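You operate a simulated robot arm through the tools that you are given. There is no shell and no other tool. Be economical: measure what you need, move in short steps, check, and stop when the job is done.

Carry out the task below with a simulated robot arm. There is one attempt and no reset: what you move stays moved.

JOB
Stack the 25 W white bulb from the top of the sideboard on top of the 40 W white bulb. Then open the upper sideboard drawer, take the red weight and put it in the inside of the upper sideboard drawer, then shut the drawer.

It is judged by the outcome, as a careful person would: the job done as asked, and still so three seconds after it is handed in. It fails if anything else is knocked over, pushed out of place, dropped, spilled or broken.

ROBOT AND FRAMES
A 7-joint arm with a two-finger parallel gripper, fixed in place. Base frame: the origin is at the foot of the arm, x ahead of it, y to its left, z up; the work surface is at about z = 0.8. Lengths are in m, angles in rad, forces in N, time in s.
With the tool pointing down near the work surface it reaches from about 0.24 to 0.68 m from the base axis. Its first joint turns from -1.152 to 1.152 rad. Payload 2.4 kg.
The tool frame sits at the grasp point between the pads (the TCP): z along the fingers, y along the line on which they close. The tips reach 0.03 m beyond it. Largest opening 0.094 m; finger width 0.028, thickness 0.01; the body of the gripper, 0.05 by 0.096 m, starts 0.055 m behind the TCP.
Orientation is told as [roll, pitch, yaw] about the base's x, y, z axes, in that order, counted from this pose: with the fingers straight down and closing along the base's y, the tool's x points along the base's -x, its y along +y and its z along -z.

CONTROLS
- The arm moves only by the tool send_rows. Its arguments are lists of equal length, an entry for each row: "dp": the shift along the tool's x, y, z in m, a list of three; "angular": the turn, a rotation vector about the tool's x, y, z in degrees, a list of three; "grip": the gripper command, from -1 (shut) to 1 (fully open), values between in proportion. In form: {"dp": [[x, y, z], ...], "angular": [[rx, ry, rz], ...], "grip": [grip, ...]}. A call has 1 to 20 rows; each row is the pose to reach, as a shift and turn from the pose commanded when the call began, along the tool's axes at that moment. A row lasts 0.2 s, in which the tool goes at most 0.05 m and 0.15 rad; a call with a longer step from one row to the next is refused whole, and so is a gripper value outside its range. Where a pose cannot be reached the arm comes as near as it can. A force on the tool above 40 N (or 10 N above the force at the start of the call, whichever is more), or a blocked arm, ends the call early, and 0.2 s more pass. Each finger travels about 0.153 m/s and halts on what it meets, pressing with about 39 N; the grip force reading is that of the motor and also rises with nothing between the fingers. The clock runs only during rows and for 0.2 s after the last one: add rows that repeat a pose to give the fingers time. The reply holds the time, the measured pose of the TCP, the force on the tool along the base axes, the opening and the grip force, in the units named above and with some noise.
- Cameras (640 x 400 px; columns grow to the right, rows downward): "scene" is fixed at [0.0493, 0.4862, 1.4447]; the picture's right is [-0.61, -0.79, 0.00], its down [-0.44, 0.33, -0.83] and it looks along [0.66, -0.51, -0.55] (base axes); focal length 367 px, centre (320, 200). "wrist" rides on the gripper at [-0.037, 0, -0.058] in the tool frame; the picture's right is [0.00, -1.00, 0.00], its down [0.97, 0.00, -0.24] and it looks along [0.24, 0.00, 0.97] (tool axes); focal length 218 px, centre (320, 200).
- camera(camera): a new picture of that camera. No time passes.
- probe_pixels(camera, pixels): for up to 12 pixels [column, row] of the newest picture of that camera ("zoom" is the newest enlarged one), the place [x, y, z] in the base frame of the surface seen there, good to about 0.002 m. No time passes.
- close_up(camera, box): a new picture of the part [left, top, right, bottom] of that camera's present view, enlarged. No time passes.
- close_job(): hands the job in; it is judged then, once.

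Keep the steps short. Do not move on a guess: measure, check each grasp and each placing, and mend mistakes. In all there are 80 turns and 46 pictures (those below and enlarged ones count). Leave the gripper open and the arm clear of the work at the hand-in unless told otherwise, and finish with a single line.

The tools are called after "Request:" by a JSON object that holds its "name" and its "arguments". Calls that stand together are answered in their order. send_rows: Moves the arm, as the interface text tells. Its arguments: {"type":"object","properties":{"dp":{"type":"array"},"angular":{"type":"array"},"grip":{"type":"array"}},"required":["dp","angular","grip"]} The other tools are called the same way: camera (camera) takes a picture; probe_pixels (camera, pixels) gives the place of the surface under pixels of a picture; close_up (camera, box) takes an enlarged picture of a part of a camera's view; close_job () hands the job in.

At the start:

```text
time_s: 0.0
position: [0.3784, -0.0353, 1.1484]
tool_rot: [0.0, -0.001, 0.0]
wrist_force: [-0.1, 0.4, 0.6]
opening: 0.0941
gripper_force: 0.1
```

scene: 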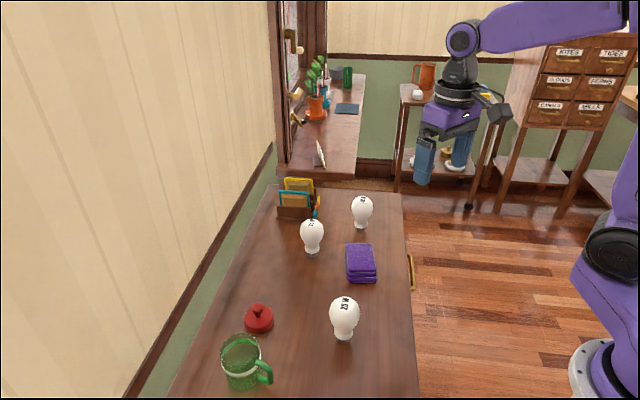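
wrist: 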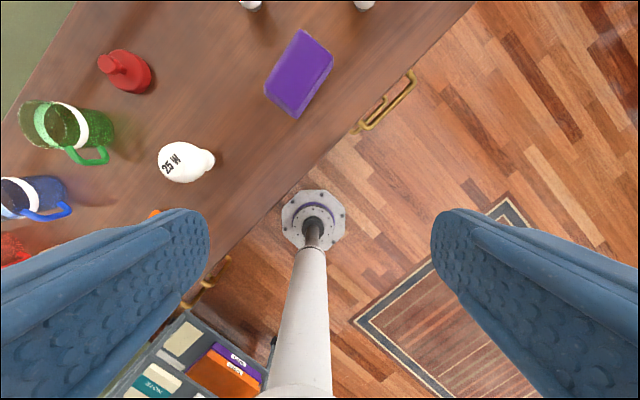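

I see three white bulbs, a purple cloth, a red weight and a green mug. I'll enlarge the bulbs to read their labels.

Request:
{"name": "close_up", "arguments": {"camera": "scene", "box": [270, 170, 430, 270]}}

Request:
{"name": "close_up", "arguments": {"camera": "scene", "box": [200, 240, 440, 390]}}

```text
4.00 times, centred on (350, 220) of scene
```

zoom: 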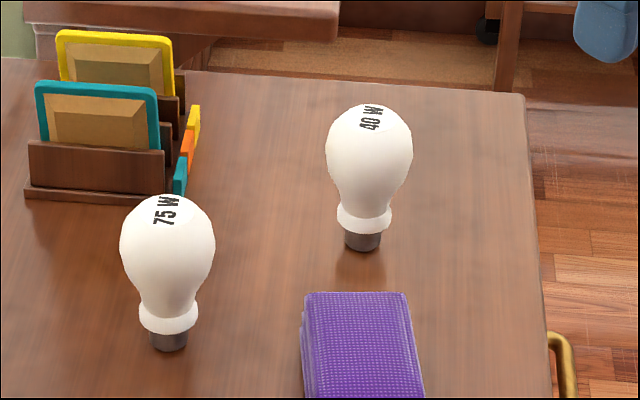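

```text
2.67 times, centred on (320, 315) of scene
```

zoom: 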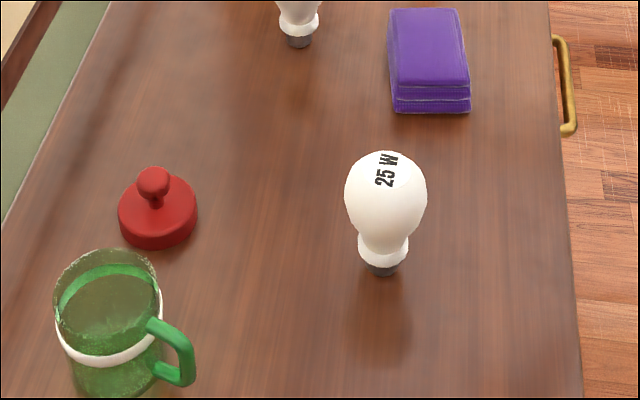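

Labels read: far right (362,210) is 40 W, left (311,235) is 75 W, near (344,315) is 25 W. Now I'll measure the bulbs, the weight, the cloth and the handle.

Request:
{"name": "probe_pixels", "arguments": {"camera": "scene", "pixels": [[344, 300], [344, 318], [343, 337], [330, 316], [359, 316], [362, 198], [362, 210], [361, 227], [352, 210], [372, 210], [375, 300], [311, 222]]}}

Request:
{"name": "probe_pixels", "arguments": {"camera": "scene", "pixels": [[258, 309], [259, 322], [268, 316], [246, 320], [258, 331], [409, 256], [413, 272], [413, 287], [406, 240], [418, 380], [403, 195], [362, 250]]}}

Request:
{"name": "probe_pixels", "arguments": {"camera": "zoom", "pixels": [[386, 160], [386, 185], [386, 205], [350, 200], [424, 200], [383, 240], [381, 270], [365, 268], [397, 268], [153, 172], [153, 205], [408, 250]]}}

```text
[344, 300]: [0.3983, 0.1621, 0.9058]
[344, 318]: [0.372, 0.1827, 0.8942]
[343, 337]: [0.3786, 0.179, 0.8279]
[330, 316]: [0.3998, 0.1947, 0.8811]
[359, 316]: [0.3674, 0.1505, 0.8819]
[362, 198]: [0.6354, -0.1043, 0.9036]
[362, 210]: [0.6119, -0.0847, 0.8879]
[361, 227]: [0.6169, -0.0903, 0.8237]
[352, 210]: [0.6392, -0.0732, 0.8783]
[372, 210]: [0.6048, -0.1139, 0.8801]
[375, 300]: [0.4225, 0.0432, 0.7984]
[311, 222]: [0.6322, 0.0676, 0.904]
```

```text
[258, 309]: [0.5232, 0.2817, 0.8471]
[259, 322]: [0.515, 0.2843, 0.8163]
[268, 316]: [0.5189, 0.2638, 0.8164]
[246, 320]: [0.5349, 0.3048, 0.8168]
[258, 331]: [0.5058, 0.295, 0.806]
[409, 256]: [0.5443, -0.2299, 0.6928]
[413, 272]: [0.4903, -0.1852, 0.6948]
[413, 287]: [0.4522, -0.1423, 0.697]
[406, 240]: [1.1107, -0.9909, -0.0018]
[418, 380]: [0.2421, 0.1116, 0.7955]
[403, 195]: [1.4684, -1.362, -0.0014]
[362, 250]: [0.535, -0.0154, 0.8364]
```

```text
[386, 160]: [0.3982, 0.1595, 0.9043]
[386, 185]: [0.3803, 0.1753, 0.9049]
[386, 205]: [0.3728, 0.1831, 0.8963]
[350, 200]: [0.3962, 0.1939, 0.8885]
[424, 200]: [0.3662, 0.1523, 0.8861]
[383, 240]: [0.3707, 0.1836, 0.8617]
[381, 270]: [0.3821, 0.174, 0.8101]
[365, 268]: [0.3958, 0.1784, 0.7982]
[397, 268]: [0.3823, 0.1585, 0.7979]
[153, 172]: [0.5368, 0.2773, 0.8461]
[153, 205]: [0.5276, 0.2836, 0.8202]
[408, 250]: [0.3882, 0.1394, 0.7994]
```

I see brass pulls in the wrist picture at (390,100) and around (205,285). I'll enlarge and measure them to know which drawer is which.

Request:
{"name": "probe_pixels", "arguments": {"camera": "wrist", "pixels": [[410, 76], [388, 100], [364, 128], [226, 262], [208, 282], [186, 304], [183, 160], [345, 140], [290, 200], [300, 70], [128, 68], [395, 88]]}}

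Request:
{"name": "close_up", "arguments": {"camera": "wrist", "box": [120, 60, 440, 260]}}

```text
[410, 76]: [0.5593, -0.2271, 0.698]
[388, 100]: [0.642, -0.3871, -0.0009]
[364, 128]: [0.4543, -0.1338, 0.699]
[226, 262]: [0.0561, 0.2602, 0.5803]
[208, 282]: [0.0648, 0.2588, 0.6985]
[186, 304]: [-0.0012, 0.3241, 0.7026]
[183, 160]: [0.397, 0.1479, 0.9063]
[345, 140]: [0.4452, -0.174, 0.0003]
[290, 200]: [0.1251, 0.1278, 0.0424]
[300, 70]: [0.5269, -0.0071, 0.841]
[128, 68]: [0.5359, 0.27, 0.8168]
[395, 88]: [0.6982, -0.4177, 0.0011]
```

```text
2.00 times, centred on (280, 160) of wrist
```

zoom: 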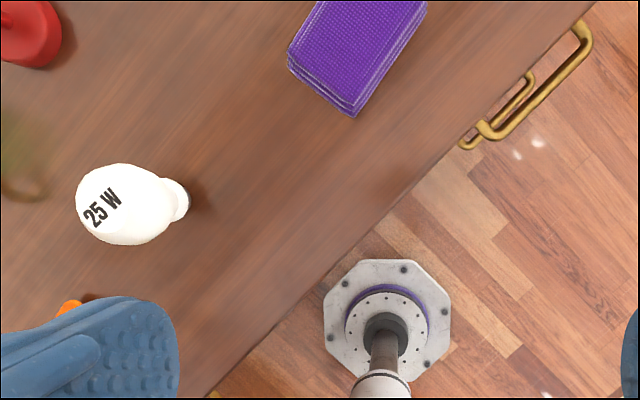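

The two right-hand pulls are stacked: upper at z≈0.698, lower at z≈0.58. The left column is out of the arm's reach. The 25 W bulb's axis is at about (0.391, 0.165), with its widest part at z≈0.88. I'll move above it with the gripper open.

Request:
{"name": "send_rows", "arguments": {"dp": [[-0.003, 0.04, 0.01], [-0.006, 0.08, 0.025], [-0.009, 0.12, 0.04], [-0.012, 0.16, 0.055], [-0.0126, 0.2003, 0.07], [-0.0126, 0.2003, 0.09], [-0.0126, 0.2003, 0.09]], "angular": [[0, 0, 0], [0, 0, 0], [0, 0, 0], [0, 0, 0], [0, 0, 0], [0, 0, 0], [0, 0, 0]], "grip": [1, 1, 1, 1, 1, 1, 1]}}

Request:
{"name": "camera", "arguments": {"camera": "wrist"}}

```text
time_s: 1.6
position: [0.3933, 0.1659, 1.0566]
tool_rot: [0.0, -0.001, -0.001]
wrist_force: [-0.1, 1.0, 0.4]
opening: 0.0939
gripper_force: 0.0
```

```text
40 pictures are left
```

wrist: 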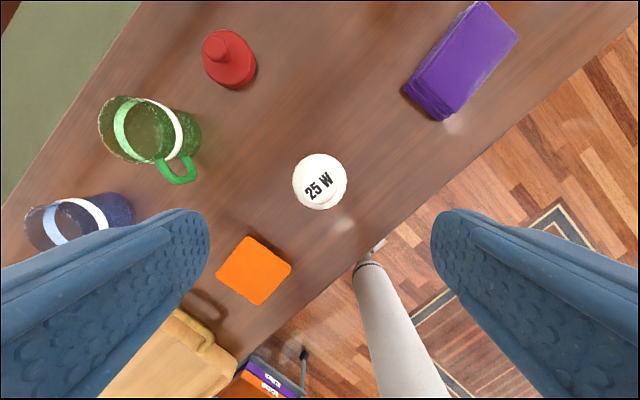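

The bulb is centred at (320,182), which works out to x≈0.393, y≈0.166, so the tool is aligned with it. I'll go straight down to z≈0.88 and close on it.

Request:
{"name": "send_rows", "arguments": {"dp": [[0, 0, 0.04], [0, 0, 0.08], [0, 0, 0.12], [0, 0, 0.15], [0, 0, 0.176], [0, 0, 0.176]], "angular": [[0, 0, 0], [0, 0, 0], [0, 0, 0], [0, 0, 0], [0, 0, 0], [0, 0, 0]], "grip": [1, 1, 1, 1, 1, 1]}}

Request:
{"name": "close_up", "arguments": {"camera": "scene", "box": [240, 220, 440, 345]}}

```text
time_s: 3.0
position: [0.3923, 0.1633, 0.8845]
tool_rot: [0.0, -0.001, 0.001]
wrist_force: [-0.3, 0.3, 0.3]
opening: 0.0942
gripper_force: 0.1
```

```text
3.20 times, centred on (340, 282) of scene
```

zoom: 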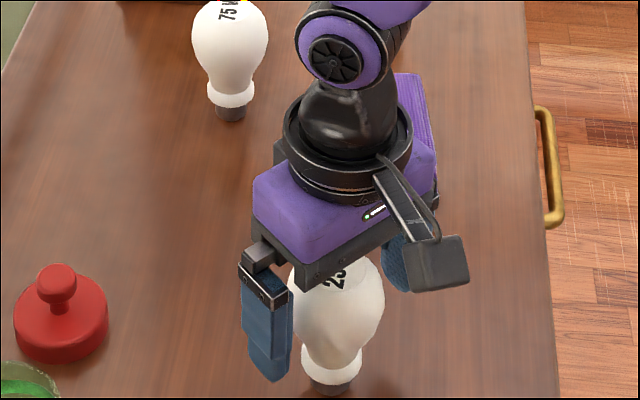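

The fingers straddle the bulb. I'll lower 5 mm so the pads sit on the widest part, then close.

Request:
{"name": "send_rows", "arguments": {"dp": [[0, 0, 0.005], [0, 0, 0.005], [0, 0, 0.005], [0, 0, 0.005]], "angular": [[0, 0, 0], [0, 0, 0], [0, 0, 0], [0, 0, 0]], "grip": [1, -1, -1, -1]}}

```text
time_s: 4.0
position: [0.3928, 0.1631, 0.8782]
tool_rot: [0.0, 0.001, -0.001]
wrist_force: [0.7, 1.0, -0.1]
opening: 0.059
gripper_force: 17.6
```

The bulb is held at an opening of 0.059. I'll lift it straight up and check.

Request:
{"name": "send_rows", "arguments": {"dp": [[0, 0, -0.01], [0, 0, -0.04], [0, 0, -0.08], [0, 0, -0.12], [0, 0, -0.16], [0, 0, -0.19], [0, 0, -0.19]], "angular": [[0, 0, 0], [0, 0, 0], [0, 0, 0], [0, 0, 0], [0, 0, 0], [0, 0, 0], [0, 0, 0]], "grip": [-1, -1, -1, -1, -1, -1, -1]}}

Request:
{"name": "close_up", "arguments": {"camera": "scene", "box": [200, 100, 520, 300]}}

```text
time_s: 5.6
position: [0.3904, 0.1656, 1.0693]
tool_rot: [0.0, 0.0, 0.0]
wrist_force: [-0.1, 0.0, -0.5]
opening: 0.0591
gripper_force: 18.1
```

```text
2.00 times, centred on (360, 200) of scene
```

zoom: 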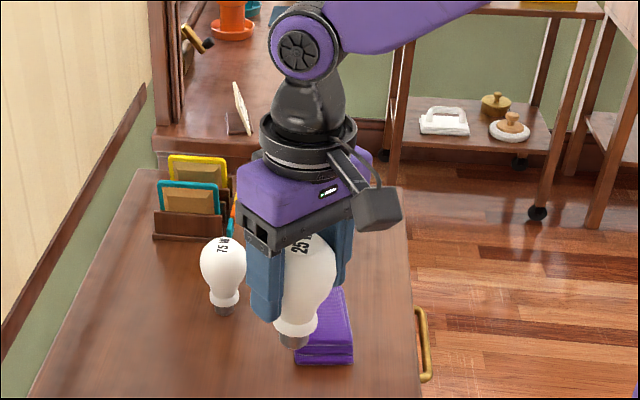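

The bulb is held upright and lifted, with its base at z≈0.99. I'll move to just short of the 40 W bulb and take a look to measure its axis.

Request:
{"name": "send_rows", "arguments": {"dp": [[-0.015, -0.03, 0], [-0.035, -0.065, 0], [-0.055, -0.1, 0], [-0.075, -0.135, 0], [-0.095, -0.17, 0], [-0.115, -0.205, 0], [-0.13, -0.24, 0], [-0.14, -0.2606, 0], [-0.14, -0.2606, 0]], "angular": [[0, 0, 0], [0, 0, 0], [0, 0, 0], [0, 0, 0], [0, 0, 0], [0, 0, 0], [0, 0, 0], [0, 0, 0], [0, 0, 0]], "grip": [-1, -1, -1, -1, -1, -1, -1, -1, -1]}}

Request:
{"name": "camera", "arguments": {"camera": "wrist"}}

```text
time_s: 7.6
position: [0.5314, -0.095, 1.0666]
tool_rot: [0.001, 0.001, 0.002]
wrist_force: [0.3, 0.4, 0.3]
opening: 0.0589
gripper_force: 18.2
```

```text
37 pictures are left
```

wrist: 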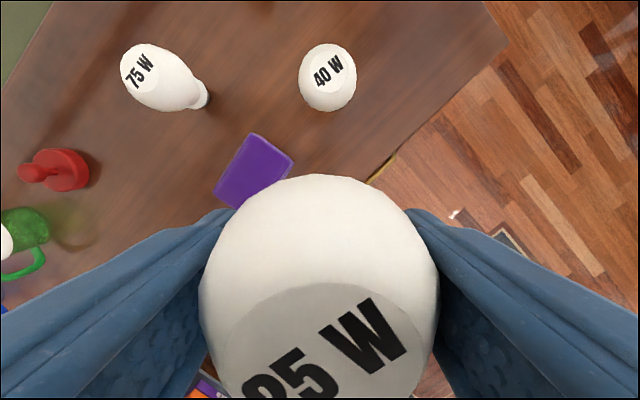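

I'll enlarge the 40 W bulb near (328,77) to find the centre of its flat top patch.

Request:
{"name": "close_up", "arguments": {"camera": "wrist", "box": [264, 37, 392, 117]}}

```text
5.00 times, centred on (328, 77) of wrist
```

zoom: 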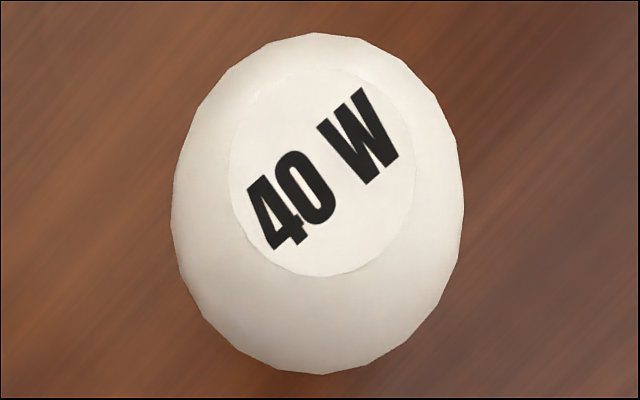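

The flat disc spans columns 229–415 and rows 67–277. I'll probe its edges and the text centre.

Request:
{"name": "probe_pixels", "arguments": {"camera": "zoom", "pixels": [[322, 172], [240, 172], [405, 172], [322, 78], [322, 266], [322, 250], [322, 100], [260, 120], [385, 230], [385, 110], [260, 230]]}}

Request:
{"name": "probe_pixels", "arguments": {"camera": "wrist", "pixels": [[320, 290], [320, 300], [300, 310], [320, 380], [280, 380], [380, 320], [250, 330], [410, 330], [320, 180]]}}

```text
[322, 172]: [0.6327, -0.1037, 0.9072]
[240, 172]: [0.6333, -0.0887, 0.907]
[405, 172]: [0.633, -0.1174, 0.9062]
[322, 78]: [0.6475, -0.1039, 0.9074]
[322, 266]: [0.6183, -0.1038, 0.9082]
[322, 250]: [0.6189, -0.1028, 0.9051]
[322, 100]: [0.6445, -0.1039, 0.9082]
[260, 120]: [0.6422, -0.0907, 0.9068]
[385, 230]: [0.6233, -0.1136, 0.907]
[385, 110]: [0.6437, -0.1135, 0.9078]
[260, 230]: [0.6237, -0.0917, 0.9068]
```

```text
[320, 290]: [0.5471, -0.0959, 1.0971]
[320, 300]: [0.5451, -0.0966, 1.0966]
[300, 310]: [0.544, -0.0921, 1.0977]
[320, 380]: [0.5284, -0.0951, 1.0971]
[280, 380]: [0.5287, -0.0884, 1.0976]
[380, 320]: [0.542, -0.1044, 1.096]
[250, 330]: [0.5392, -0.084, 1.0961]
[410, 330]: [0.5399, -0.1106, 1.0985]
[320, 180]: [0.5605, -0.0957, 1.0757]
```

The 40 W disc centre is (0.633, -0.1035) at z=0.907. The held bulb's axis is at about (0.532, -0.096) with its base at z≈0.988. I'll shift to sit over it.

Request:
{"name": "send_rows", "arguments": {"dp": [[-0.03, -0.003, 0], [-0.06, -0.006, 0], [-0.09, -0.0077, 0], [-0.101, -0.0077, 0], [-0.101, -0.0077, 0], [-0.101, -0.0077, 0]], "angular": [[0, 0, 0], [0, 0, 0], [0, 0, 0], [0, 0, 0], [0, 0, 0], [0, 0, 0]], "grip": [-1, -1, -1, -1, -1, -1]}}

Request:
{"name": "close_up", "arguments": {"camera": "scene", "box": [290, 100, 450, 240]}}

Request:
{"name": "camera", "arguments": {"camera": "wrist"}}

```text
time_s: 9.0
position: [0.6327, -0.1022, 1.0675]
tool_rot: [-0.001, 0.001, 0.0]
wrist_force: [0.2, -0.2, -0.9]
opening: 0.0588
gripper_force: 18.5
```

```text
2.86 times, centred on (370, 170) of scene
```

zoom: 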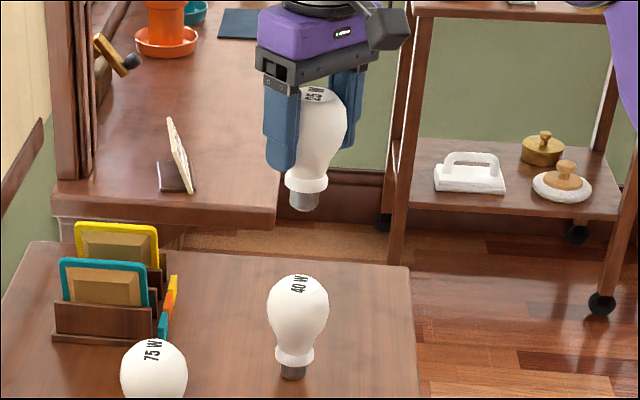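

```text
34 pictures are left
```

wrist: 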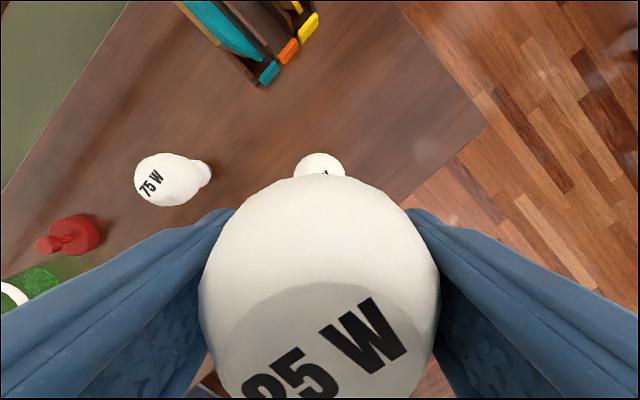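

It looks aligned. I'll check by comparing the same features on both bulbs, the metal bases and the bodies, in the enlarged scene.

Request:
{"name": "probe_pixels", "arguments": {"camera": "zoom", "pixels": [[304, 199], [293, 368], [306, 184], [294, 356], [297, 197], [311, 197], [286, 368], [301, 368]]}}

Request:
{"name": "probe_pixels", "arguments": {"camera": "wrist", "pixels": [[320, 295], [320, 285], [235, 345], [415, 315], [320, 390], [320, 165]]}}

```text
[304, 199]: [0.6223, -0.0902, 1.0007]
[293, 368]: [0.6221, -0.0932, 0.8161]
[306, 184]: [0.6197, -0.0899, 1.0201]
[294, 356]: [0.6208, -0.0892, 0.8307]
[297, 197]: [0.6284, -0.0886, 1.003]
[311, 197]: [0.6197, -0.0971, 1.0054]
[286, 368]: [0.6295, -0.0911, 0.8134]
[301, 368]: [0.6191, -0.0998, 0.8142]
```

```text
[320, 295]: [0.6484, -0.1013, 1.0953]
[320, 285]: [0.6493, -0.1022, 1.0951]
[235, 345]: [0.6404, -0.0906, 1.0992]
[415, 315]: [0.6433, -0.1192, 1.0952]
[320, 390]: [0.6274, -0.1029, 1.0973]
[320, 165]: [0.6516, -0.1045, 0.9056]
```

They agree within 2 mm. I'll shift 1 mm in y and go down 76 mm, stopping about 5 mm above contact.

Request:
{"name": "send_rows", "arguments": {"dp": [[0, -0.001, 0.025], [0, -0.001, 0.05], [0, -0.001, 0.068], [0, -0.001, 0.076], [0, -0.001, 0.076]], "angular": [[0, 0, 0], [0, 0, 0], [0, 0, 0], [0, 0, 0], [0, 0, 0]], "grip": [-1, -1, -1, -1, -1]}}

Request:
{"name": "close_up", "arguments": {"camera": "scene", "box": [314, 150, 410, 240]}}

```text
time_s: 10.2
position: [0.6332, -0.1052, 0.9923]
tool_rot: [0.0, 0.0, 0.0]
wrist_force: [-0.4, -0.4, -0.8]
opening: 0.0587
gripper_force: 17.5
```

```text
4.44 times, centred on (362, 195) of scene
```

zoom: 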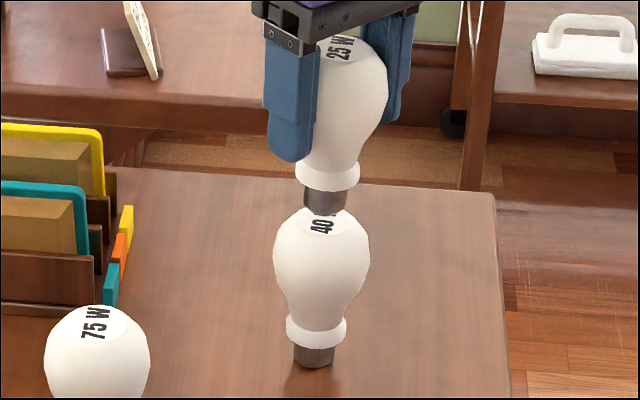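

The base hangs over the disc, just above it. I'll lower it slowly in 1 mm steps.

Request:
{"name": "send_rows", "arguments": {"dp": [[0, 0, 0.001], [0, 0, 0.002], [0, 0, 0.003], [0, 0, 0.004], [0, 0, 0.004]], "angular": [[0, 0, 0], [0, 0, 0], [0, 0, 0], [0, 0, 0], [0, 0, 0]], "grip": [-1, -1, -1, -1, -1]}}

Request:
{"name": "close_up", "arguments": {"camera": "scene", "box": [338, 180, 386, 210]}}

```text
time_s: 11.4
position: [0.6321, -0.1052, 0.9885]
tool_rot: [0.002, 0.001, -0.001]
wrist_force: [0.3, 0.0, -0.3]
opening: 0.0587
gripper_force: 18.1
```

```text
13.33 times, centred on (362, 195) of scene
```

zoom: 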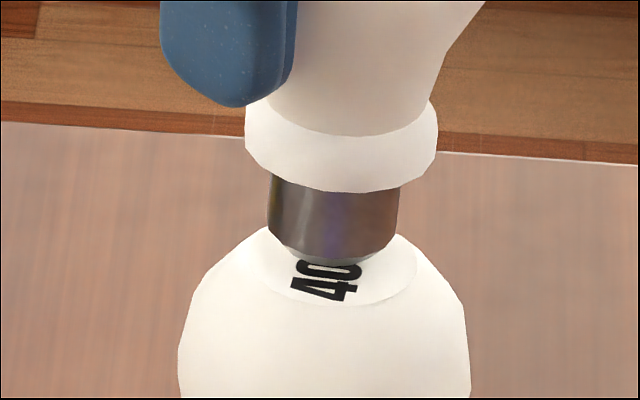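

There's still no contact force, and centring is within 1 mm. I'll keep lowering in 1 mm steps.

Request:
{"name": "send_rows", "arguments": {"dp": [[0, 0, 0.001], [0, 0, 0.002], [0, 0, 0.0025], [0, 0, 0.0025]], "angular": [[0, 0, 0], [0, 0, 0], [0, 0, 0], [0, 0, 0]], "grip": [-1, -1, -1, -1]}}

```text
time_s: 12.4
position: [0.6323, -0.1061, 0.9833]
tool_rot: [0.002, 0.001, 0.0]
wrist_force: [1.0, -0.2, 0.3]
opening: 0.0587
gripper_force: 17.5
```

Request:
{"name": "close_up", "arguments": {"camera": "scene", "box": [338, 180, 386, 210]}}

```text
13.33 times, centred on (362, 195) of scene
```

zoom: 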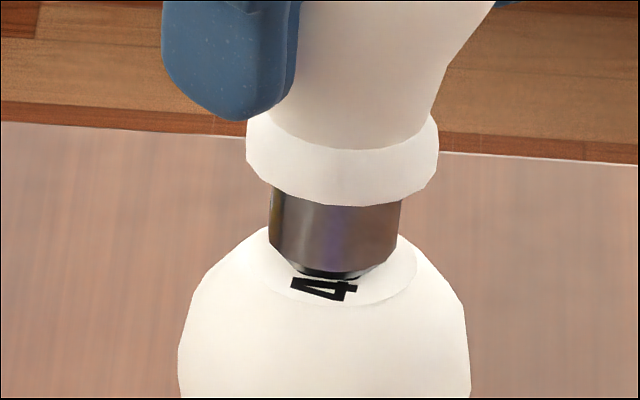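

By the geometry there is about 1 mm left. I'll lower in 0.5 mm steps and watch the force.

Request:
{"name": "send_rows", "arguments": {"dp": [[0, 0, 0.0005], [0, 0, 0.001], [0, 0, 0.0015], [0, 0, 0.0015]], "angular": [[0, 0, 0], [0, 0, 0], [0, 0, 0], [0, 0, 0]], "grip": [-1, -1, -1, -1]}}

Request:
{"name": "close_up", "arguments": {"camera": "scene", "box": [338, 180, 386, 210]}}

```text
time_s: 13.4
position: [0.6321, -0.1061, 0.9848]
tool_rot: [0.0, 0.0, 0.0]
wrist_force: [0.1, 0.5, -1.0]
opening: 0.0587
gripper_force: 18.5
```

```text
13.33 times, centred on (362, 195) of scene
```

zoom: 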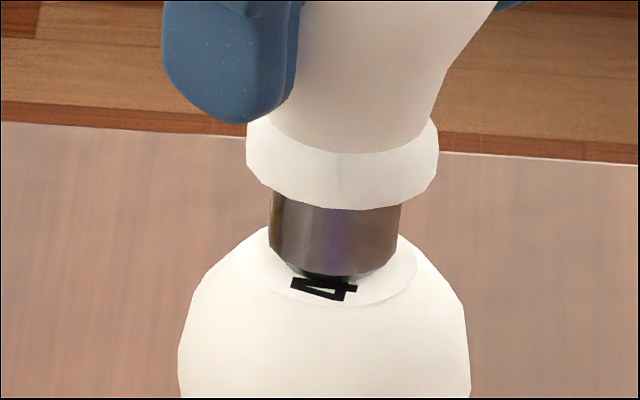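

It moved only about 2 px for 1.5 mm commanded, so contact is likely. I'll lower one more millimetre to confirm.

Request:
{"name": "send_rows", "arguments": {"dp": [[0, 0, 0.0005], [0, 0, 0.001], [0, 0, 0.001]], "angular": [[0, 0, 0], [0, 0, 0], [0, 0, 0]], "grip": [-1, -1, -1]}}

Request:
{"name": "close_up", "arguments": {"camera": "scene", "box": [338, 180, 386, 210]}}

```text
time_s: 14.2
position: [0.632, -0.1052, 0.9835]
tool_rot: [0.0, -0.001, -0.001]
wrist_force: [0.1, 0.2, 6.5]
opening: 0.0588
gripper_force: 17.7
```

```text
13.33 times, centred on (362, 195) of scene
```

zoom: 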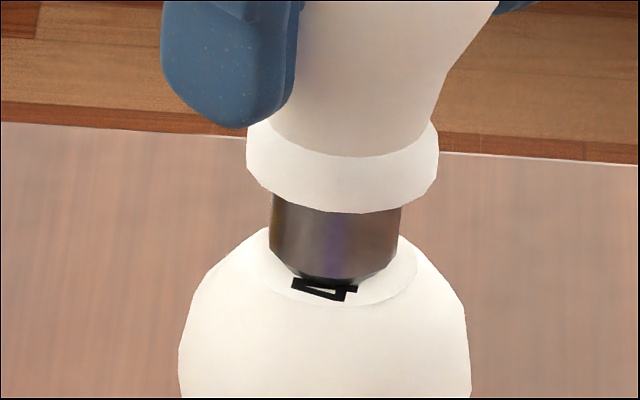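

There's 6.5 N upward, so it's in contact. I'll ease off 0.5 mm and open gently in small steps.

Request:
{"name": "send_rows", "arguments": {"dp": [[0, 0, -0.0005], [0, 0, -0.0005], [0, 0, -0.0005], [0, 0, -0.0005], [0, 0, -0.0005], [0, 0, -0.0005], [0, 0, -0.0005], [0, 0, -0.0005]], "angular": [[0, 0, 0], [0, 0, 0], [0, 0, 0], [0, 0, 0], [0, 0, 0], [0, 0, 0], [0, 0, 0], [0, 0, 0]], "grip": [-1, 0.2, 0.25, 0.28, 0.32, 0.4, 0.6, 0.8]}}

Request:
{"name": "close_up", "arguments": {"camera": "scene", "box": [314, 150, 410, 240]}}

```text
time_s: 16.0
position: [0.6331, -0.1047, 0.9838]
tool_rot: [0.0, 0.0, 0.0]
wrist_force: [0.9, 0.4, -0.1]
opening: 0.0847
gripper_force: 0.1
```

```text
4.44 times, centred on (362, 195) of scene
```

zoom: 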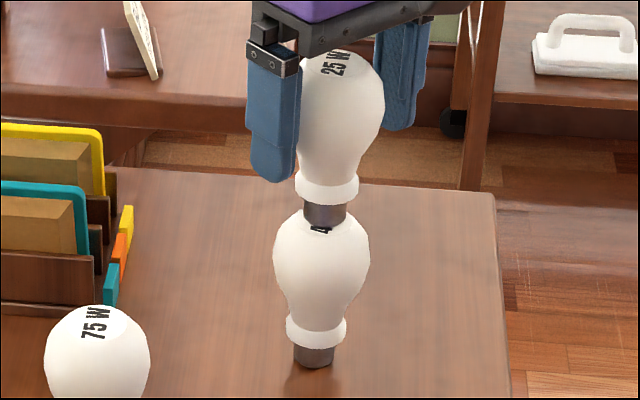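

The 25 W bulb stands free on the 40 W bulb. I'll raise the gripper straight up with the fingers fully open.

Request:
{"name": "send_rows", "arguments": {"dp": [[0, 0, 0], [0, 0, -0.01], [0, 0, -0.04], [0, 0, -0.08], [0, 0, -0.12], [0, 0, -0.14], [0, 0, -0.14]], "angular": [[0, 0, 0], [0, 0, 0], [0, 0, 0], [0, 0, 0], [0, 0, 0], [0, 0, 0], [0, 0, 0]], "grip": [1, 1, 1, 1, 1, 1, 1]}}

Request:
{"name": "camera", "arguments": {"camera": "scene"}}

```text
time_s: 17.6
position: [0.633, -0.1053, 1.125]
tool_rot: [0.0, 0.002, 0.001]
wrist_force: [0.0, -0.7, 0.5]
opening: 0.094
gripper_force: 0.1
```

```text
27 pictures are left
```

scene: 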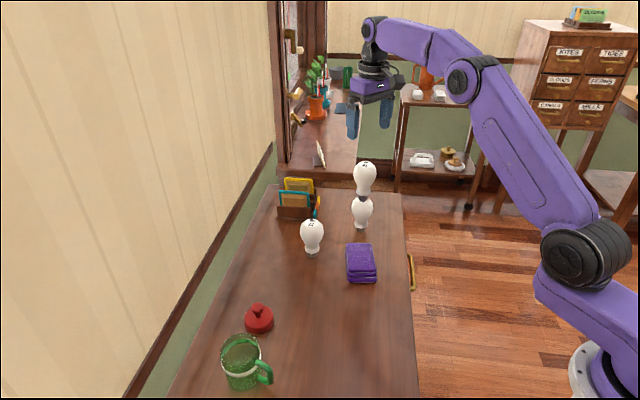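

The stack is upright. Next I'll move clear of it and look down at the upper drawer's handle to measure it.

Request:
{"name": "send_rows", "arguments": {"dp": [[0.035, -0.02, 0], [0.07, -0.04, 0], [0.105, -0.06, 0], [0.14, -0.08, 0], [0.175, -0.1, 0.0], [0.2, -0.115, 0.03], [0.2, -0.125, 0.07], [0.2, -0.135, 0.11], [0.2, -0.135, 0.11]], "angular": [[0, 0, 0], [0, 0, 0], [0, 0, 0], [0, 0, 0], [0, 0, 0], [0, 0, 0], [0, 0, 0], [0, 0, 0], [0, 0, 0]], "grip": [1, 1, 1, 1, 1, 1, 1, 1, 1]}}

Request:
{"name": "camera", "arguments": {"camera": "wrist"}}

```text
time_s: 19.6
position: [0.4331, -0.2384, 1.0128]
tool_rot: [-0.001, 0.001, 0.001]
wrist_force: [-0.2, 0.4, -0.1]
opening: 0.0941
gripper_force: 0.0
```

```text
26 pictures are left
```

wrist: 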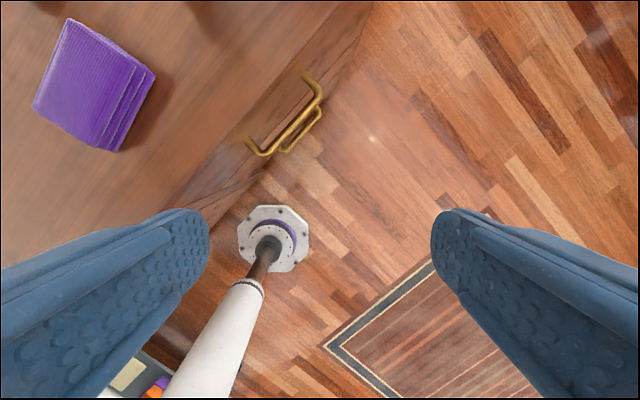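

Request:
{"name": "close_up", "arguments": {"camera": "wrist", "box": [160, 40, 400, 190]}}

```text
2.67 times, centred on (280, 115) of wrist
```

zoom: 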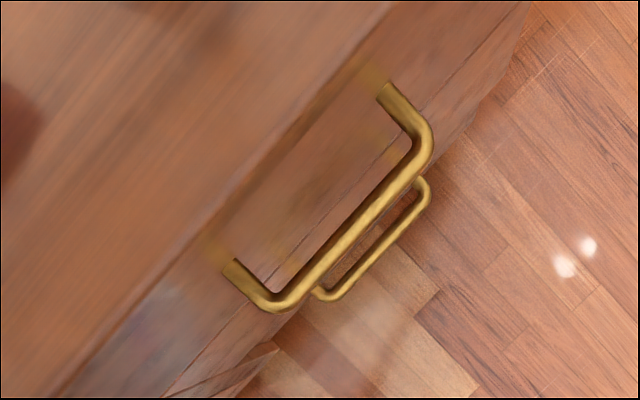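

I can see the bar, its two roots and the drawer face. I'll probe the bar, the roots, the face and the tabletop edge.

Request:
{"name": "probe_pixels", "arguments": {"camera": "zoom", "pixels": [[292, 298], [350, 231], [408, 168], [424, 130], [388, 95], [230, 265], [290, 215], [330, 170], [200, 230], [340, 62], [100, 330], [265, 300]]}}

Request:
{"name": "probe_pixels", "arguments": {"camera": "scene", "pixels": [[415, 340], [411, 290], [403, 210], [401, 195], [407, 250], [409, 256], [413, 287], [412, 270]]}}

```text
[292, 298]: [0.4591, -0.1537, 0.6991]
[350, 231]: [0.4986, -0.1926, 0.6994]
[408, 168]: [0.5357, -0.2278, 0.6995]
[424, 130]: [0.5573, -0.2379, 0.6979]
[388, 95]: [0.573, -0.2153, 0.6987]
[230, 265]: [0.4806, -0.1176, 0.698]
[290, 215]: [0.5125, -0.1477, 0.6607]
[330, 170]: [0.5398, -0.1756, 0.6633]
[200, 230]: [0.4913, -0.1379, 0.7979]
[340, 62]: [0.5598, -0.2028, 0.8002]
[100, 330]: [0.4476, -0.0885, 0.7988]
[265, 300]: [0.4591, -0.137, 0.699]
```

```text
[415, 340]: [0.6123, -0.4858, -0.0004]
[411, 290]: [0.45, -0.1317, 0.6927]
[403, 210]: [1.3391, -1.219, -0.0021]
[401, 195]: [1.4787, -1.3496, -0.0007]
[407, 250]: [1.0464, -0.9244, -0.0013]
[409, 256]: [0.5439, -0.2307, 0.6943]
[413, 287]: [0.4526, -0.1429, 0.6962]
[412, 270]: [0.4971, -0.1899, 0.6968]
```

The drawer face runs along u=(0.717,-0.697), and the outward normal is (-0.697,-0.717). The bar centre is (0.500,-0.194,0.694), standing 41 mm off the face. The tabletop sticks out too far to grasp from straight above, so I'll go in nearly horizontally. First I'll turn 44° and back off a little.

Request:
{"name": "send_rows", "arguments": {"dp": [[0.002, -0.008, 0], [0.004, -0.015, 0], [0.006, -0.022, 0], [0.009, -0.03, 0], [0.012, -0.037, 0], [0.013, -0.039, 0], [0.013, -0.039, 0]], "angular": [[0, 0, 7.4], [0, 0, 14.8], [0, 0, 22.2], [0, 0, 29.6], [0, 0, 37], [0, 0, 44.2], [0, 0, 44.2]], "grip": [1, 1, 1, 1, 1, 1, 1]}}

```text
time_s: 21.2
position: [0.4193, -0.2787, 1.0123]
tool_rot: [-0.001, -0.002, -0.773]
wrist_force: [-0.4, -0.2, -0.2]
opening: 0.0941
gripper_force: 0.1
```

The yaw is right (-0.773). Now I'll tilt about the tool x axis by -80° in place, with the gripper partly closed.

Request:
{"name": "send_rows", "arguments": {"dp": [[0, 0, 0], [0, 0, 0], [0, 0, 0], [0, 0, 0], [0, 0, 0], [0, 0, 0], [0, 0, 0], [0, 0, 0], [0, 0, 0], [0, 0, 0], [0, 0, 0]], "angular": [[-8, 0, 0], [-16, 0, 0], [-24, 0, 0], [-32, 0, 0], [-40, 0, 0], [-48, 0, 0], [-56, 0, 0], [-64, 0, 0], [-72, 0, 0], [-80, 0, 0], [-80, 0, 0]], "grip": [0.5, 0.3, 0.2, 0.2, 0.2, 0.2, 0.2, 0.2, 0.2, 0.2, 0.2]}}

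Request:
{"name": "camera", "arguments": {"camera": "scene"}}

```text
time_s: 23.6
position: [0.4207, -0.2786, 1.0133]
tool_rot: [1.398, 0.0, -0.772]
wrist_force: [-0.1, 0.5, 0.1]
opening: 0.0562
gripper_force: 0.0
```

```text
24 pictures are left
```

scene: 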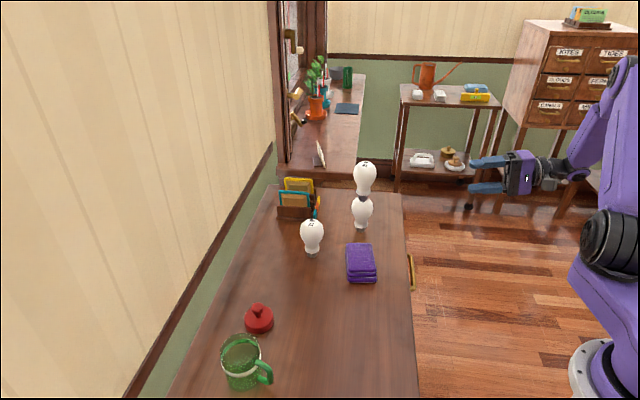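

The tool is near horizontal, facing the drawer. I'll go down to the pre-grasp point 9 cm in front of the bar, at z≈0.71.

Request:
{"name": "send_rows", "arguments": {"dp": [[0, -0.036, 0.0095], [0, -0.073, 0.0195], [0.0005, -0.11, 0.0295], [0.0006, -0.147, 0.0395], [0.0008, -0.184, 0.0495], [0.001, -0.221, 0.0595], [0.0012, -0.258, 0.0695], [0.0012, -0.2938, 0.0793], [0.0012, -0.2938, 0.0793]], "angular": [[0, 0, 0], [0, 0, 0], [0, 0, 0], [0, 0, 0], [0, 0, 0], [0, 0, 0], [0, 0, 0], [0, 0, 0], [0, 0, 0]], "grip": [0.2, 0.2, 0.2, 0.2, 0.2, 0.2, 0.2, 0.2, 0.2]}}

Request:
{"name": "camera", "arguments": {"camera": "wrist"}}

```text
time_s: 25.6
position: [0.4415, -0.2606, 0.7124]
tool_rot: [1.396, 0.0, -0.772]
wrist_force: [0.0, -0.4, 0.2]
opening: 0.0566
gripper_force: 0.0
```

```text
23 pictures are left
```

wrist: 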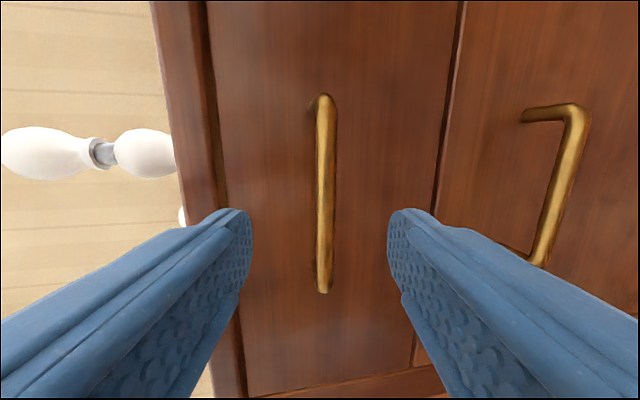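

The bar is centred between the fingers at column 325. A quick probe will give its exact distance before I advance.

Request:
{"name": "probe_pixels", "arguments": {"camera": "wrist", "pixels": [[325, 130], [325, 200], [325, 270], [300, 200], [360, 200], [235, 150], [200, 150], [440, 150]]}}

```text
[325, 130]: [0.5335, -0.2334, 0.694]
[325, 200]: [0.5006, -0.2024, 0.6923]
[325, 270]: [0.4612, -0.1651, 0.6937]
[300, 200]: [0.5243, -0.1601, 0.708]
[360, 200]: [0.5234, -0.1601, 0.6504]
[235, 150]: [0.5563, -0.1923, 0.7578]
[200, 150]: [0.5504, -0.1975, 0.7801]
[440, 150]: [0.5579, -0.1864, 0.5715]
```

The bar's centre is about 89 mm ahead, with the face 41 mm behind it. I'll advance 86 mm along the tool axis, leaving about 15 mm between the tips and the face.

Request:
{"name": "send_rows", "arguments": {"dp": [[0, 0, 0.03], [0, 0, 0.06], [0, 0, 0.075], [0, 0, 0.086], [0, 0, 0.086]], "angular": [[0, 0, 0], [0, 0, 0], [0, 0, 0], [0, 0, 0], [0, 0, 0]], "grip": [0.2, 0.2, 0.2, 0.2, 0.2]}}

Request:
{"name": "camera", "arguments": {"camera": "wrist"}}

```text
time_s: 26.8
position: [0.498, -0.1979, 0.6967]
tool_rot: [1.396, 0.0, -0.77]
wrist_force: [-0.4, -0.8, -0.1]
opening: 0.0569
gripper_force: 0.0
```

```text
22 pictures are left
```

wrist: 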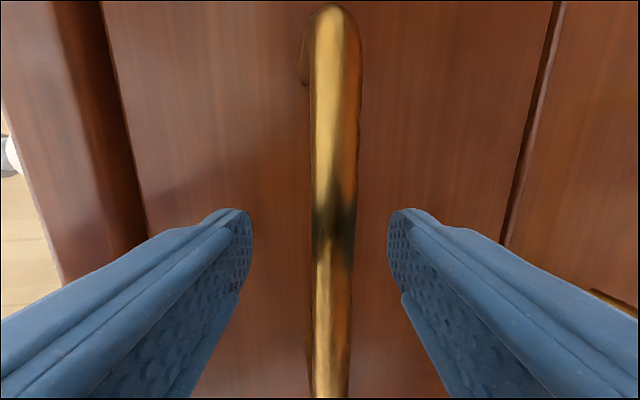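

The bar is between the fingers, about 3 mm below centre. I'll shift 3 mm and close on it.

Request:
{"name": "send_rows", "arguments": {"dp": [[0, -0.003, 0], [0, -0.003, 0], [0, -0.003, 0], [0, -0.003, 0], [0, -0.003, 0]], "angular": [[0, 0, 0], [0, 0, 0], [0, 0, 0], [0, 0, 0], [0, 0, 0]], "grip": [0.2, -0.3, -0.7, -1, -1]}}

```text
time_s: 28.0
position: [0.4964, -0.1989, 0.6922]
tool_rot: [1.395, 0.002, -0.773]
wrist_force: [-7.9, -5.0, -4.4]
opening: 0.0139
gripper_force: 44.6
```

The bar is gripped at an opening of 0.0139. I'll pull slowly outward along the face normal, 6 cm to start.

Request:
{"name": "send_rows", "arguments": {"dp": [[0, -0.0017, -0.0099], [0, -0.0035, -0.0197], [0, -0.0052, -0.0296], [0, -0.007, -0.0394], [0, -0.0087, -0.0493], [0, -0.0104, -0.0591], [0, -0.0104, -0.0591]], "angular": [[0, 0, 0], [0, 0, 0], [0, 0, 0], [0, 0, 0], [0, 0, 0], [0, 0, 0], [0, 0, 0]], "grip": [-1, -1, -1, -1, -1, -1, -1]}}

Request:
{"name": "camera", "arguments": {"camera": "scene"}}

```text
time_s: 29.6
position: [0.4529, -0.2423, 0.6929]
tool_rot: [1.399, 0.002, -0.77]
wrist_force: [-3.0, 3.7, 9.5]
opening: 0.0134
gripper_force: 45.3
```

```text
21 pictures are left
```

scene: 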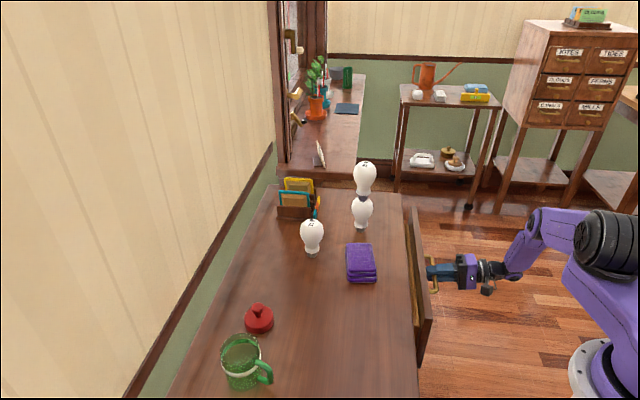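

The drawer is sliding out and the stack is still up. I'll pull another 9 cm.

Request:
{"name": "send_rows", "arguments": {"dp": [[0, -0.0017, -0.0099], [0, -0.0035, -0.0197], [0, -0.0052, -0.0296], [0, -0.007, -0.0394], [0, -0.0087, -0.0493], [0, -0.0104, -0.0591], [0, -0.0122, -0.069], [0, -0.0139, -0.0788], [0, -0.0157, -0.0887], [0, -0.0157, -0.0887]], "angular": [[0, 0, 0], [0, 0, 0], [0, 0, 0], [0, 0, 0], [0, 0, 0], [0, 0, 0], [0, 0, 0], [0, 0, 0], [0, 0, 0], [0, 0, 0]], "grip": [-1, -1, -1, -1, -1, -1, -1, -1, -1, -1]}}

Request:
{"name": "close_up", "arguments": {"camera": "scene", "box": [320, 150, 560, 390]}}

```text
time_s: 31.8
position: [0.3902, -0.3055, 0.6922]
tool_rot: [1.4, 0.002, -0.766]
wrist_force: [-19.7, 19.7, 12.0]
opening: 0.0137
gripper_force: 45.4
```

```text
1.67 times, centred on (440, 270) of scene
```

zoom: 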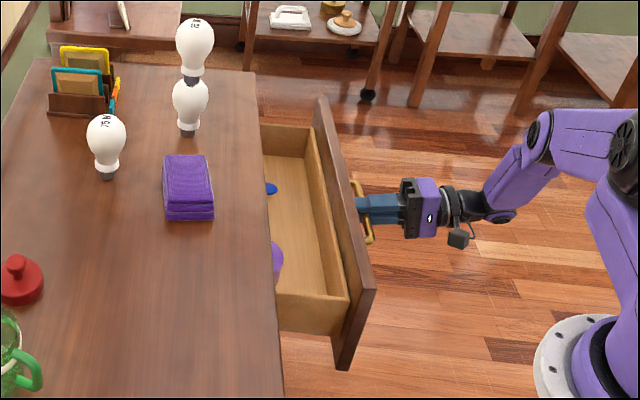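

The drawer is open about 15 cm. The sideways force shows the true normal is at 45°, so I'll correct by 2 mm sideways and pull a last 3 cm.

Request:
{"name": "send_rows", "arguments": {"dp": [[0.002, 0, 0], [0.0022, -0.0017, -0.0099], [0.0023, -0.0035, -0.0197], [0.0024, -0.0052, -0.0296], [0.0024, -0.0052, -0.0296]], "angular": [[0, 0, 0], [0, 0, 0], [0, 0, 0], [0, 0, 0], [0, 0, 0]], "grip": [-1, -1, -1, -1, -1]}}

```text
time_s: 33.0
position: [0.3683, -0.3259, 0.693]
tool_rot: [1.388, -0.001, -0.78]
wrist_force: [9.2, -9.0, -25.8]
opening: 0.0137
gripper_force: 45.4
out of reach, approached as far as the arm can: row 4
```

The arm reached its limit with the drawer open about 18 cm, which is enough. I'll push back 1.5 cm to get off the limit, then open the fingers partly.

Request:
{"name": "send_rows", "arguments": {"dp": [[0, 0.0013, 0.0075], [0, 0.0026, 0.015], [0, 0.0026, 0.015], [0, 0.0026, 0.015], [0, 0.0026, 0.015], [0, 0.0026, 0.015]], "angular": [[0, 0, 0], [0, 0, 0], [0, 0, 0], [0, 0, 0], [0, 0, 0], [0, 0, 0]], "grip": [-1, -1, -0.6, -0.2, 0.2, 0.2]}}

Request:
{"name": "camera", "arguments": {"camera": "wrist"}}

```text
time_s: 34.4
position: [0.3789, -0.3144, 0.6931]
tool_rot: [1.397, -0.001, -0.771]
wrist_force: [-0.1, 1.3, 0.0]
opening: 0.0565
gripper_force: 0.0
```

```text
19 pictures are left
```

wrist: 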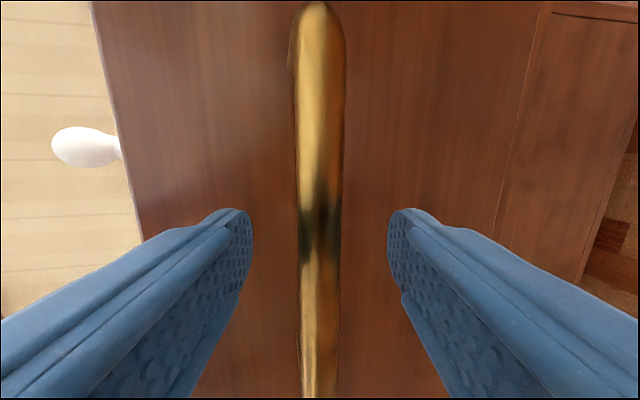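

The bar is free between the fingers. Reaching further back is limited, so I'll slide sideways along the bar, past its far end.

Request:
{"name": "send_rows", "arguments": {"dp": [[-0.02, 0, -0.003], [-0.04, 0, -0.006], [-0.06, 0, -0.008], [-0.08, 0, -0.01], [-0.1, 0, -0.01], [-0.11, 0, -0.01], [-0.11, 0, -0.01]], "angular": [[0, 0, 0], [0, 0, 0], [0, 0, 0], [0, 0, 0], [0, 0, 0], [0, 0, 0], [0, 0, 0]], "grip": [0.2, 0.2, 0.2, 0.2, 0.2, 0.2, 0.2]}}

Request:
{"name": "camera", "arguments": {"camera": "scene"}}

```text
time_s: 35.9
position: [0.4227, -0.3411, 0.7234]
tool_rot: [1.375, 0.013, -0.765]
wrist_force: [5.8, -3.2, -27.7]
opening: 0.0716
gripper_force: 13.9
out of reach, approached as far as the arm can: row 1, 2, 3, 4, 5, 6, 7
stopped in row 7: the force on the tool passed its limit (the readings are from after the stop); the commanded pose is now the measured one
```

```text
18 pictures are left
```

scene: 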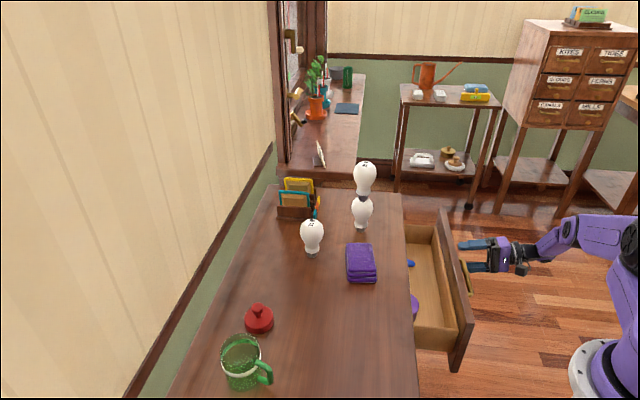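

The arm ran short of reach and the lower finger is touching the bar from below. Nothing has been displaced. I'll lower the tool and slide back to the bar's middle.

Request:
{"name": "send_rows", "arguments": {"dp": [[0, -0.015, 0], [0.005, -0.028, -0.001], [0.02, -0.031, -0.003], [0.035, -0.032, -0.005], [0.05, -0.032, -0.006], [0.05, -0.032, -0.006]], "angular": [[0, 0, 0], [0, 0, 0], [0, 0, 0], [-0.5, 0, 0], [-1, 0, 0], [-1, 0, 0]], "grip": [0.2, 0.2, 0.2, 0.2, 0.2, 0.2]}}

Request:
{"name": "camera", "arguments": {"camera": "wrist"}}

```text
time_s: 37.3
position: [0.3778, -0.3159, 0.6968]
tool_rot: [1.403, 0.01, -0.764]
wrist_force: [-0.3, 0.6, 0.6]
opening: 0.0563
gripper_force: 0.0
out of reach, approached as far as the arm can: row 1, 2, 3, 4
```

```text
17 pictures are left
```

wrist: 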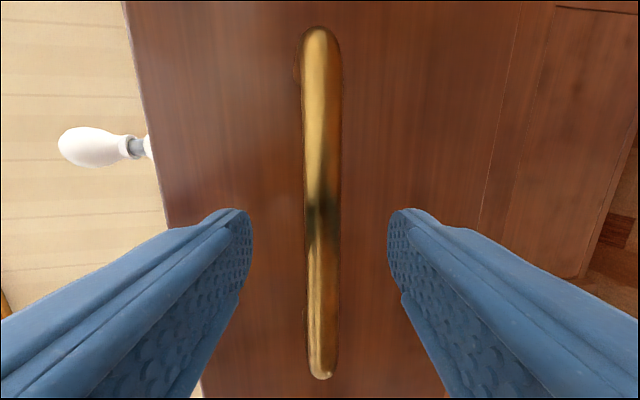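

The bar is centred again and the drawer moved in a little. I'll measure the bar and face now.

Request:
{"name": "probe_pixels", "arguments": {"camera": "wrist", "pixels": [[322, 60], [322, 150], [320, 350], [360, 100], [200, 100], [255, 100], [270, 150], [150, 60]]}}

Request:
{"name": "probe_pixels", "arguments": {"camera": "scene", "pixels": [[430, 285], [430, 310], [444, 280], [450, 290], [446, 240], [462, 350], [412, 264], [414, 305], [421, 226], [421, 345], [436, 232], [452, 318]]}}

```text
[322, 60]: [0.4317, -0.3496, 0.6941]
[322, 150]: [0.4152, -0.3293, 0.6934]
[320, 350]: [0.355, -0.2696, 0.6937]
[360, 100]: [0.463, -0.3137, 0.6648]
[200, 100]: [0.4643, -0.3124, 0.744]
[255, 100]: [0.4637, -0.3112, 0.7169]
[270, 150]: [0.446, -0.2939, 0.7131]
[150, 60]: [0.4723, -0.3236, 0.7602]
```

```text
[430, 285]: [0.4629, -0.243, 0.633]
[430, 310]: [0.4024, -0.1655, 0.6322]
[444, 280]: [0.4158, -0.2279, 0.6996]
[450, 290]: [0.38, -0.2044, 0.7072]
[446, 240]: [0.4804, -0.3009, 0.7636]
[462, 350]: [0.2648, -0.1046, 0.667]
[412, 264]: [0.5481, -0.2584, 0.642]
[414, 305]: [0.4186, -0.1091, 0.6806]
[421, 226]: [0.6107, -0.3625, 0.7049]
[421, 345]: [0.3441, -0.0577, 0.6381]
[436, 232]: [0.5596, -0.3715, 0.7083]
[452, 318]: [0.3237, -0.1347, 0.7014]
```

The drawer is open 15 cm, its floor is at z=0.633, and the bar is at n≈-0.066. To get room to withdraw I'll re-grip the bar, push the drawer in 3 cm, and release. I can widen it later from the inside.

Request:
{"name": "send_rows", "arguments": {"dp": [[0, 0.001, 0.01], [0, 0.001, 0.013], [0, 0.001, 0.013], [0, 0.001, 0.013], [0, 0.003, 0.023], [0, 0.005, 0.033], [0, 0.0065, 0.043], [0, 0.0065, 0.043], [0, 0.0065, 0.043], [0, 0.0065, 0.043], [0, 0.0065, 0.043]], "angular": [[0, 0, 0], [0, 0, 0], [0, 0, 0], [0, 0, 0], [0, 0, 0], [0, 0, 0], [0, 0, 0], [0, 0, 0], [0, 0, 0], [0, 0, 0], [0, 0, 0]], "grip": [0.2, -0.5, -1, -1, -1, -1, -1, -0.6, -0.2, 0.3, 0.3]}}

```text
time_s: 39.7
position: [0.4104, -0.2852, 0.6961]
tool_rot: [1.4, 0.012, -0.764]
wrist_force: [-0.1, 0.0, 0.0]
opening: 0.061
gripper_force: 0.1
```

Released. I'll retreat 6 cm along the tool axis, then check.

Request:
{"name": "send_rows", "arguments": {"dp": [[0, 0, -0.015], [0, 0, -0.03], [0, 0, -0.045], [0, 0, -0.055], [0, 0, -0.055]], "angular": [[0, 0, 0], [0, 0, 0], [0, 0, 0], [0, 0, 0], [0, 0, 0]], "grip": [0.3, 0.3, 0.3, 0.3, 0.3]}}

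Request:
{"name": "camera", "arguments": {"camera": "wrist"}}

```text
time_s: 40.9
position: [0.3719, -0.3226, 0.7036]
tool_rot: [1.4, 0.012, -0.762]
wrist_force: [-0.1, -0.1, 0.5]
opening: 0.0611
gripper_force: 0.1
```

```text
16 pictures are left
```

wrist: 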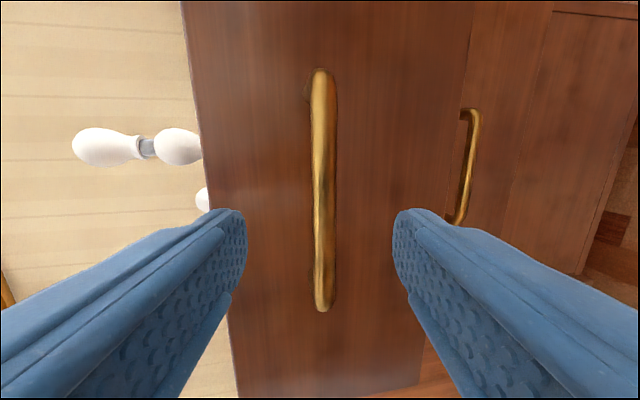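

The fingers are clear of the bar by about 2.5 cm. I'll rise straight up to z≈1.0.

Request:
{"name": "send_rows", "arguments": {"dp": [[0, 0.036, -0.0065], [0, 0.073, -0.013], [0, 0.11, -0.0195], [0, 0.147, -0.026], [0, 0.184, -0.0325], [0, 0.221, -0.039], [0, 0.258, -0.0455], [0, 0.295, -0.052], [0, 0.295, -0.052]], "angular": [[0, 0, 0], [0, 0, 0], [0, 0, 0], [0, 0, 0], [0, 0, 0], [0, 0, 0], [0, 0, 0], [0, 0, 0], [0, 0, 0]], "grip": [0.3, 0.3, 0.3, 0.3, 0.3, 0.3, 0.3, 0.3, 0.3]}}

```text
time_s: 42.9
position: [0.3725, -0.3298, 1.0067]
tool_rot: [1.403, 0.013, -0.764]
wrist_force: [0.3, 0.3, 0.9]
opening: 0.061
gripper_force: 0.1
```

Now I'll tilt back to vertical with the gripper closed, ready to widen the drawer from the inside.

Request:
{"name": "send_rows", "arguments": {"dp": [[0, 0, 0], [0, 0, 0], [0, 0, 0], [0, 0, 0], [0, 0, 0], [0, 0, 0], [0, 0, 0], [0, 0, 0], [0, 0, 0], [0, 0, 0], [0, 0, 0]], "angular": [[8, 0, 0], [16, 0, 0], [24, 0, 0], [32, 0, 0], [40, 0, 0], [48, 0, 0], [56, 0, 0], [64, 0, 0], [72, 0, 0], [80.4, 0, 0], [80.4, 0, 0]], "grip": [0, -0.5, -1, -1, -1, -1, -1, -1, -1, -1, -1]}}

Request:
{"name": "camera", "arguments": {"camera": "scene"}}

```text
time_s: 45.3
position: [0.3731, -0.3258, 1.0039]
tool_rot: [-0.004, 0.012, -0.763]
wrist_force: [-0.2, -0.7, 0.2]
opening: 0.0
gripper_force: 32.6
```

```text
15 pictures are left
```

scene: 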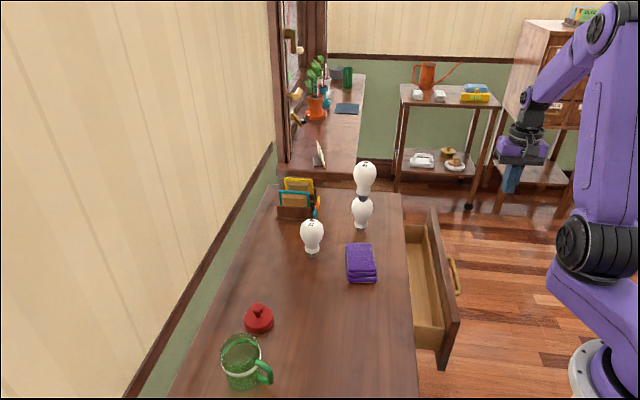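

I'll measure the panel's inside, the walls and the table edge again at the current opening.

Request:
{"name": "probe_pixels", "arguments": {"camera": "scene", "pixels": [[437, 270], [440, 290], [433, 230], [432, 214], [449, 300], [446, 275], [420, 285], [412, 310], [425, 300], [430, 340], [451, 262], [455, 340]]}}

```text
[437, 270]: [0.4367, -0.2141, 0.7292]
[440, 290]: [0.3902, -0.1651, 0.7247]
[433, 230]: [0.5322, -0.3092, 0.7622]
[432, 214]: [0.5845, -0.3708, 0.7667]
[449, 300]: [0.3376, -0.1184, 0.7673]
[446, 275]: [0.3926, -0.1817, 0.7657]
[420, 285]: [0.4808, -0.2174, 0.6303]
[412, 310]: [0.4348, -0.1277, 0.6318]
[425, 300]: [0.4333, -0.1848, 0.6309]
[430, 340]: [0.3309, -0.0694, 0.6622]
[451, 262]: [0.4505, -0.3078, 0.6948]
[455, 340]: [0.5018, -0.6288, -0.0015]
```

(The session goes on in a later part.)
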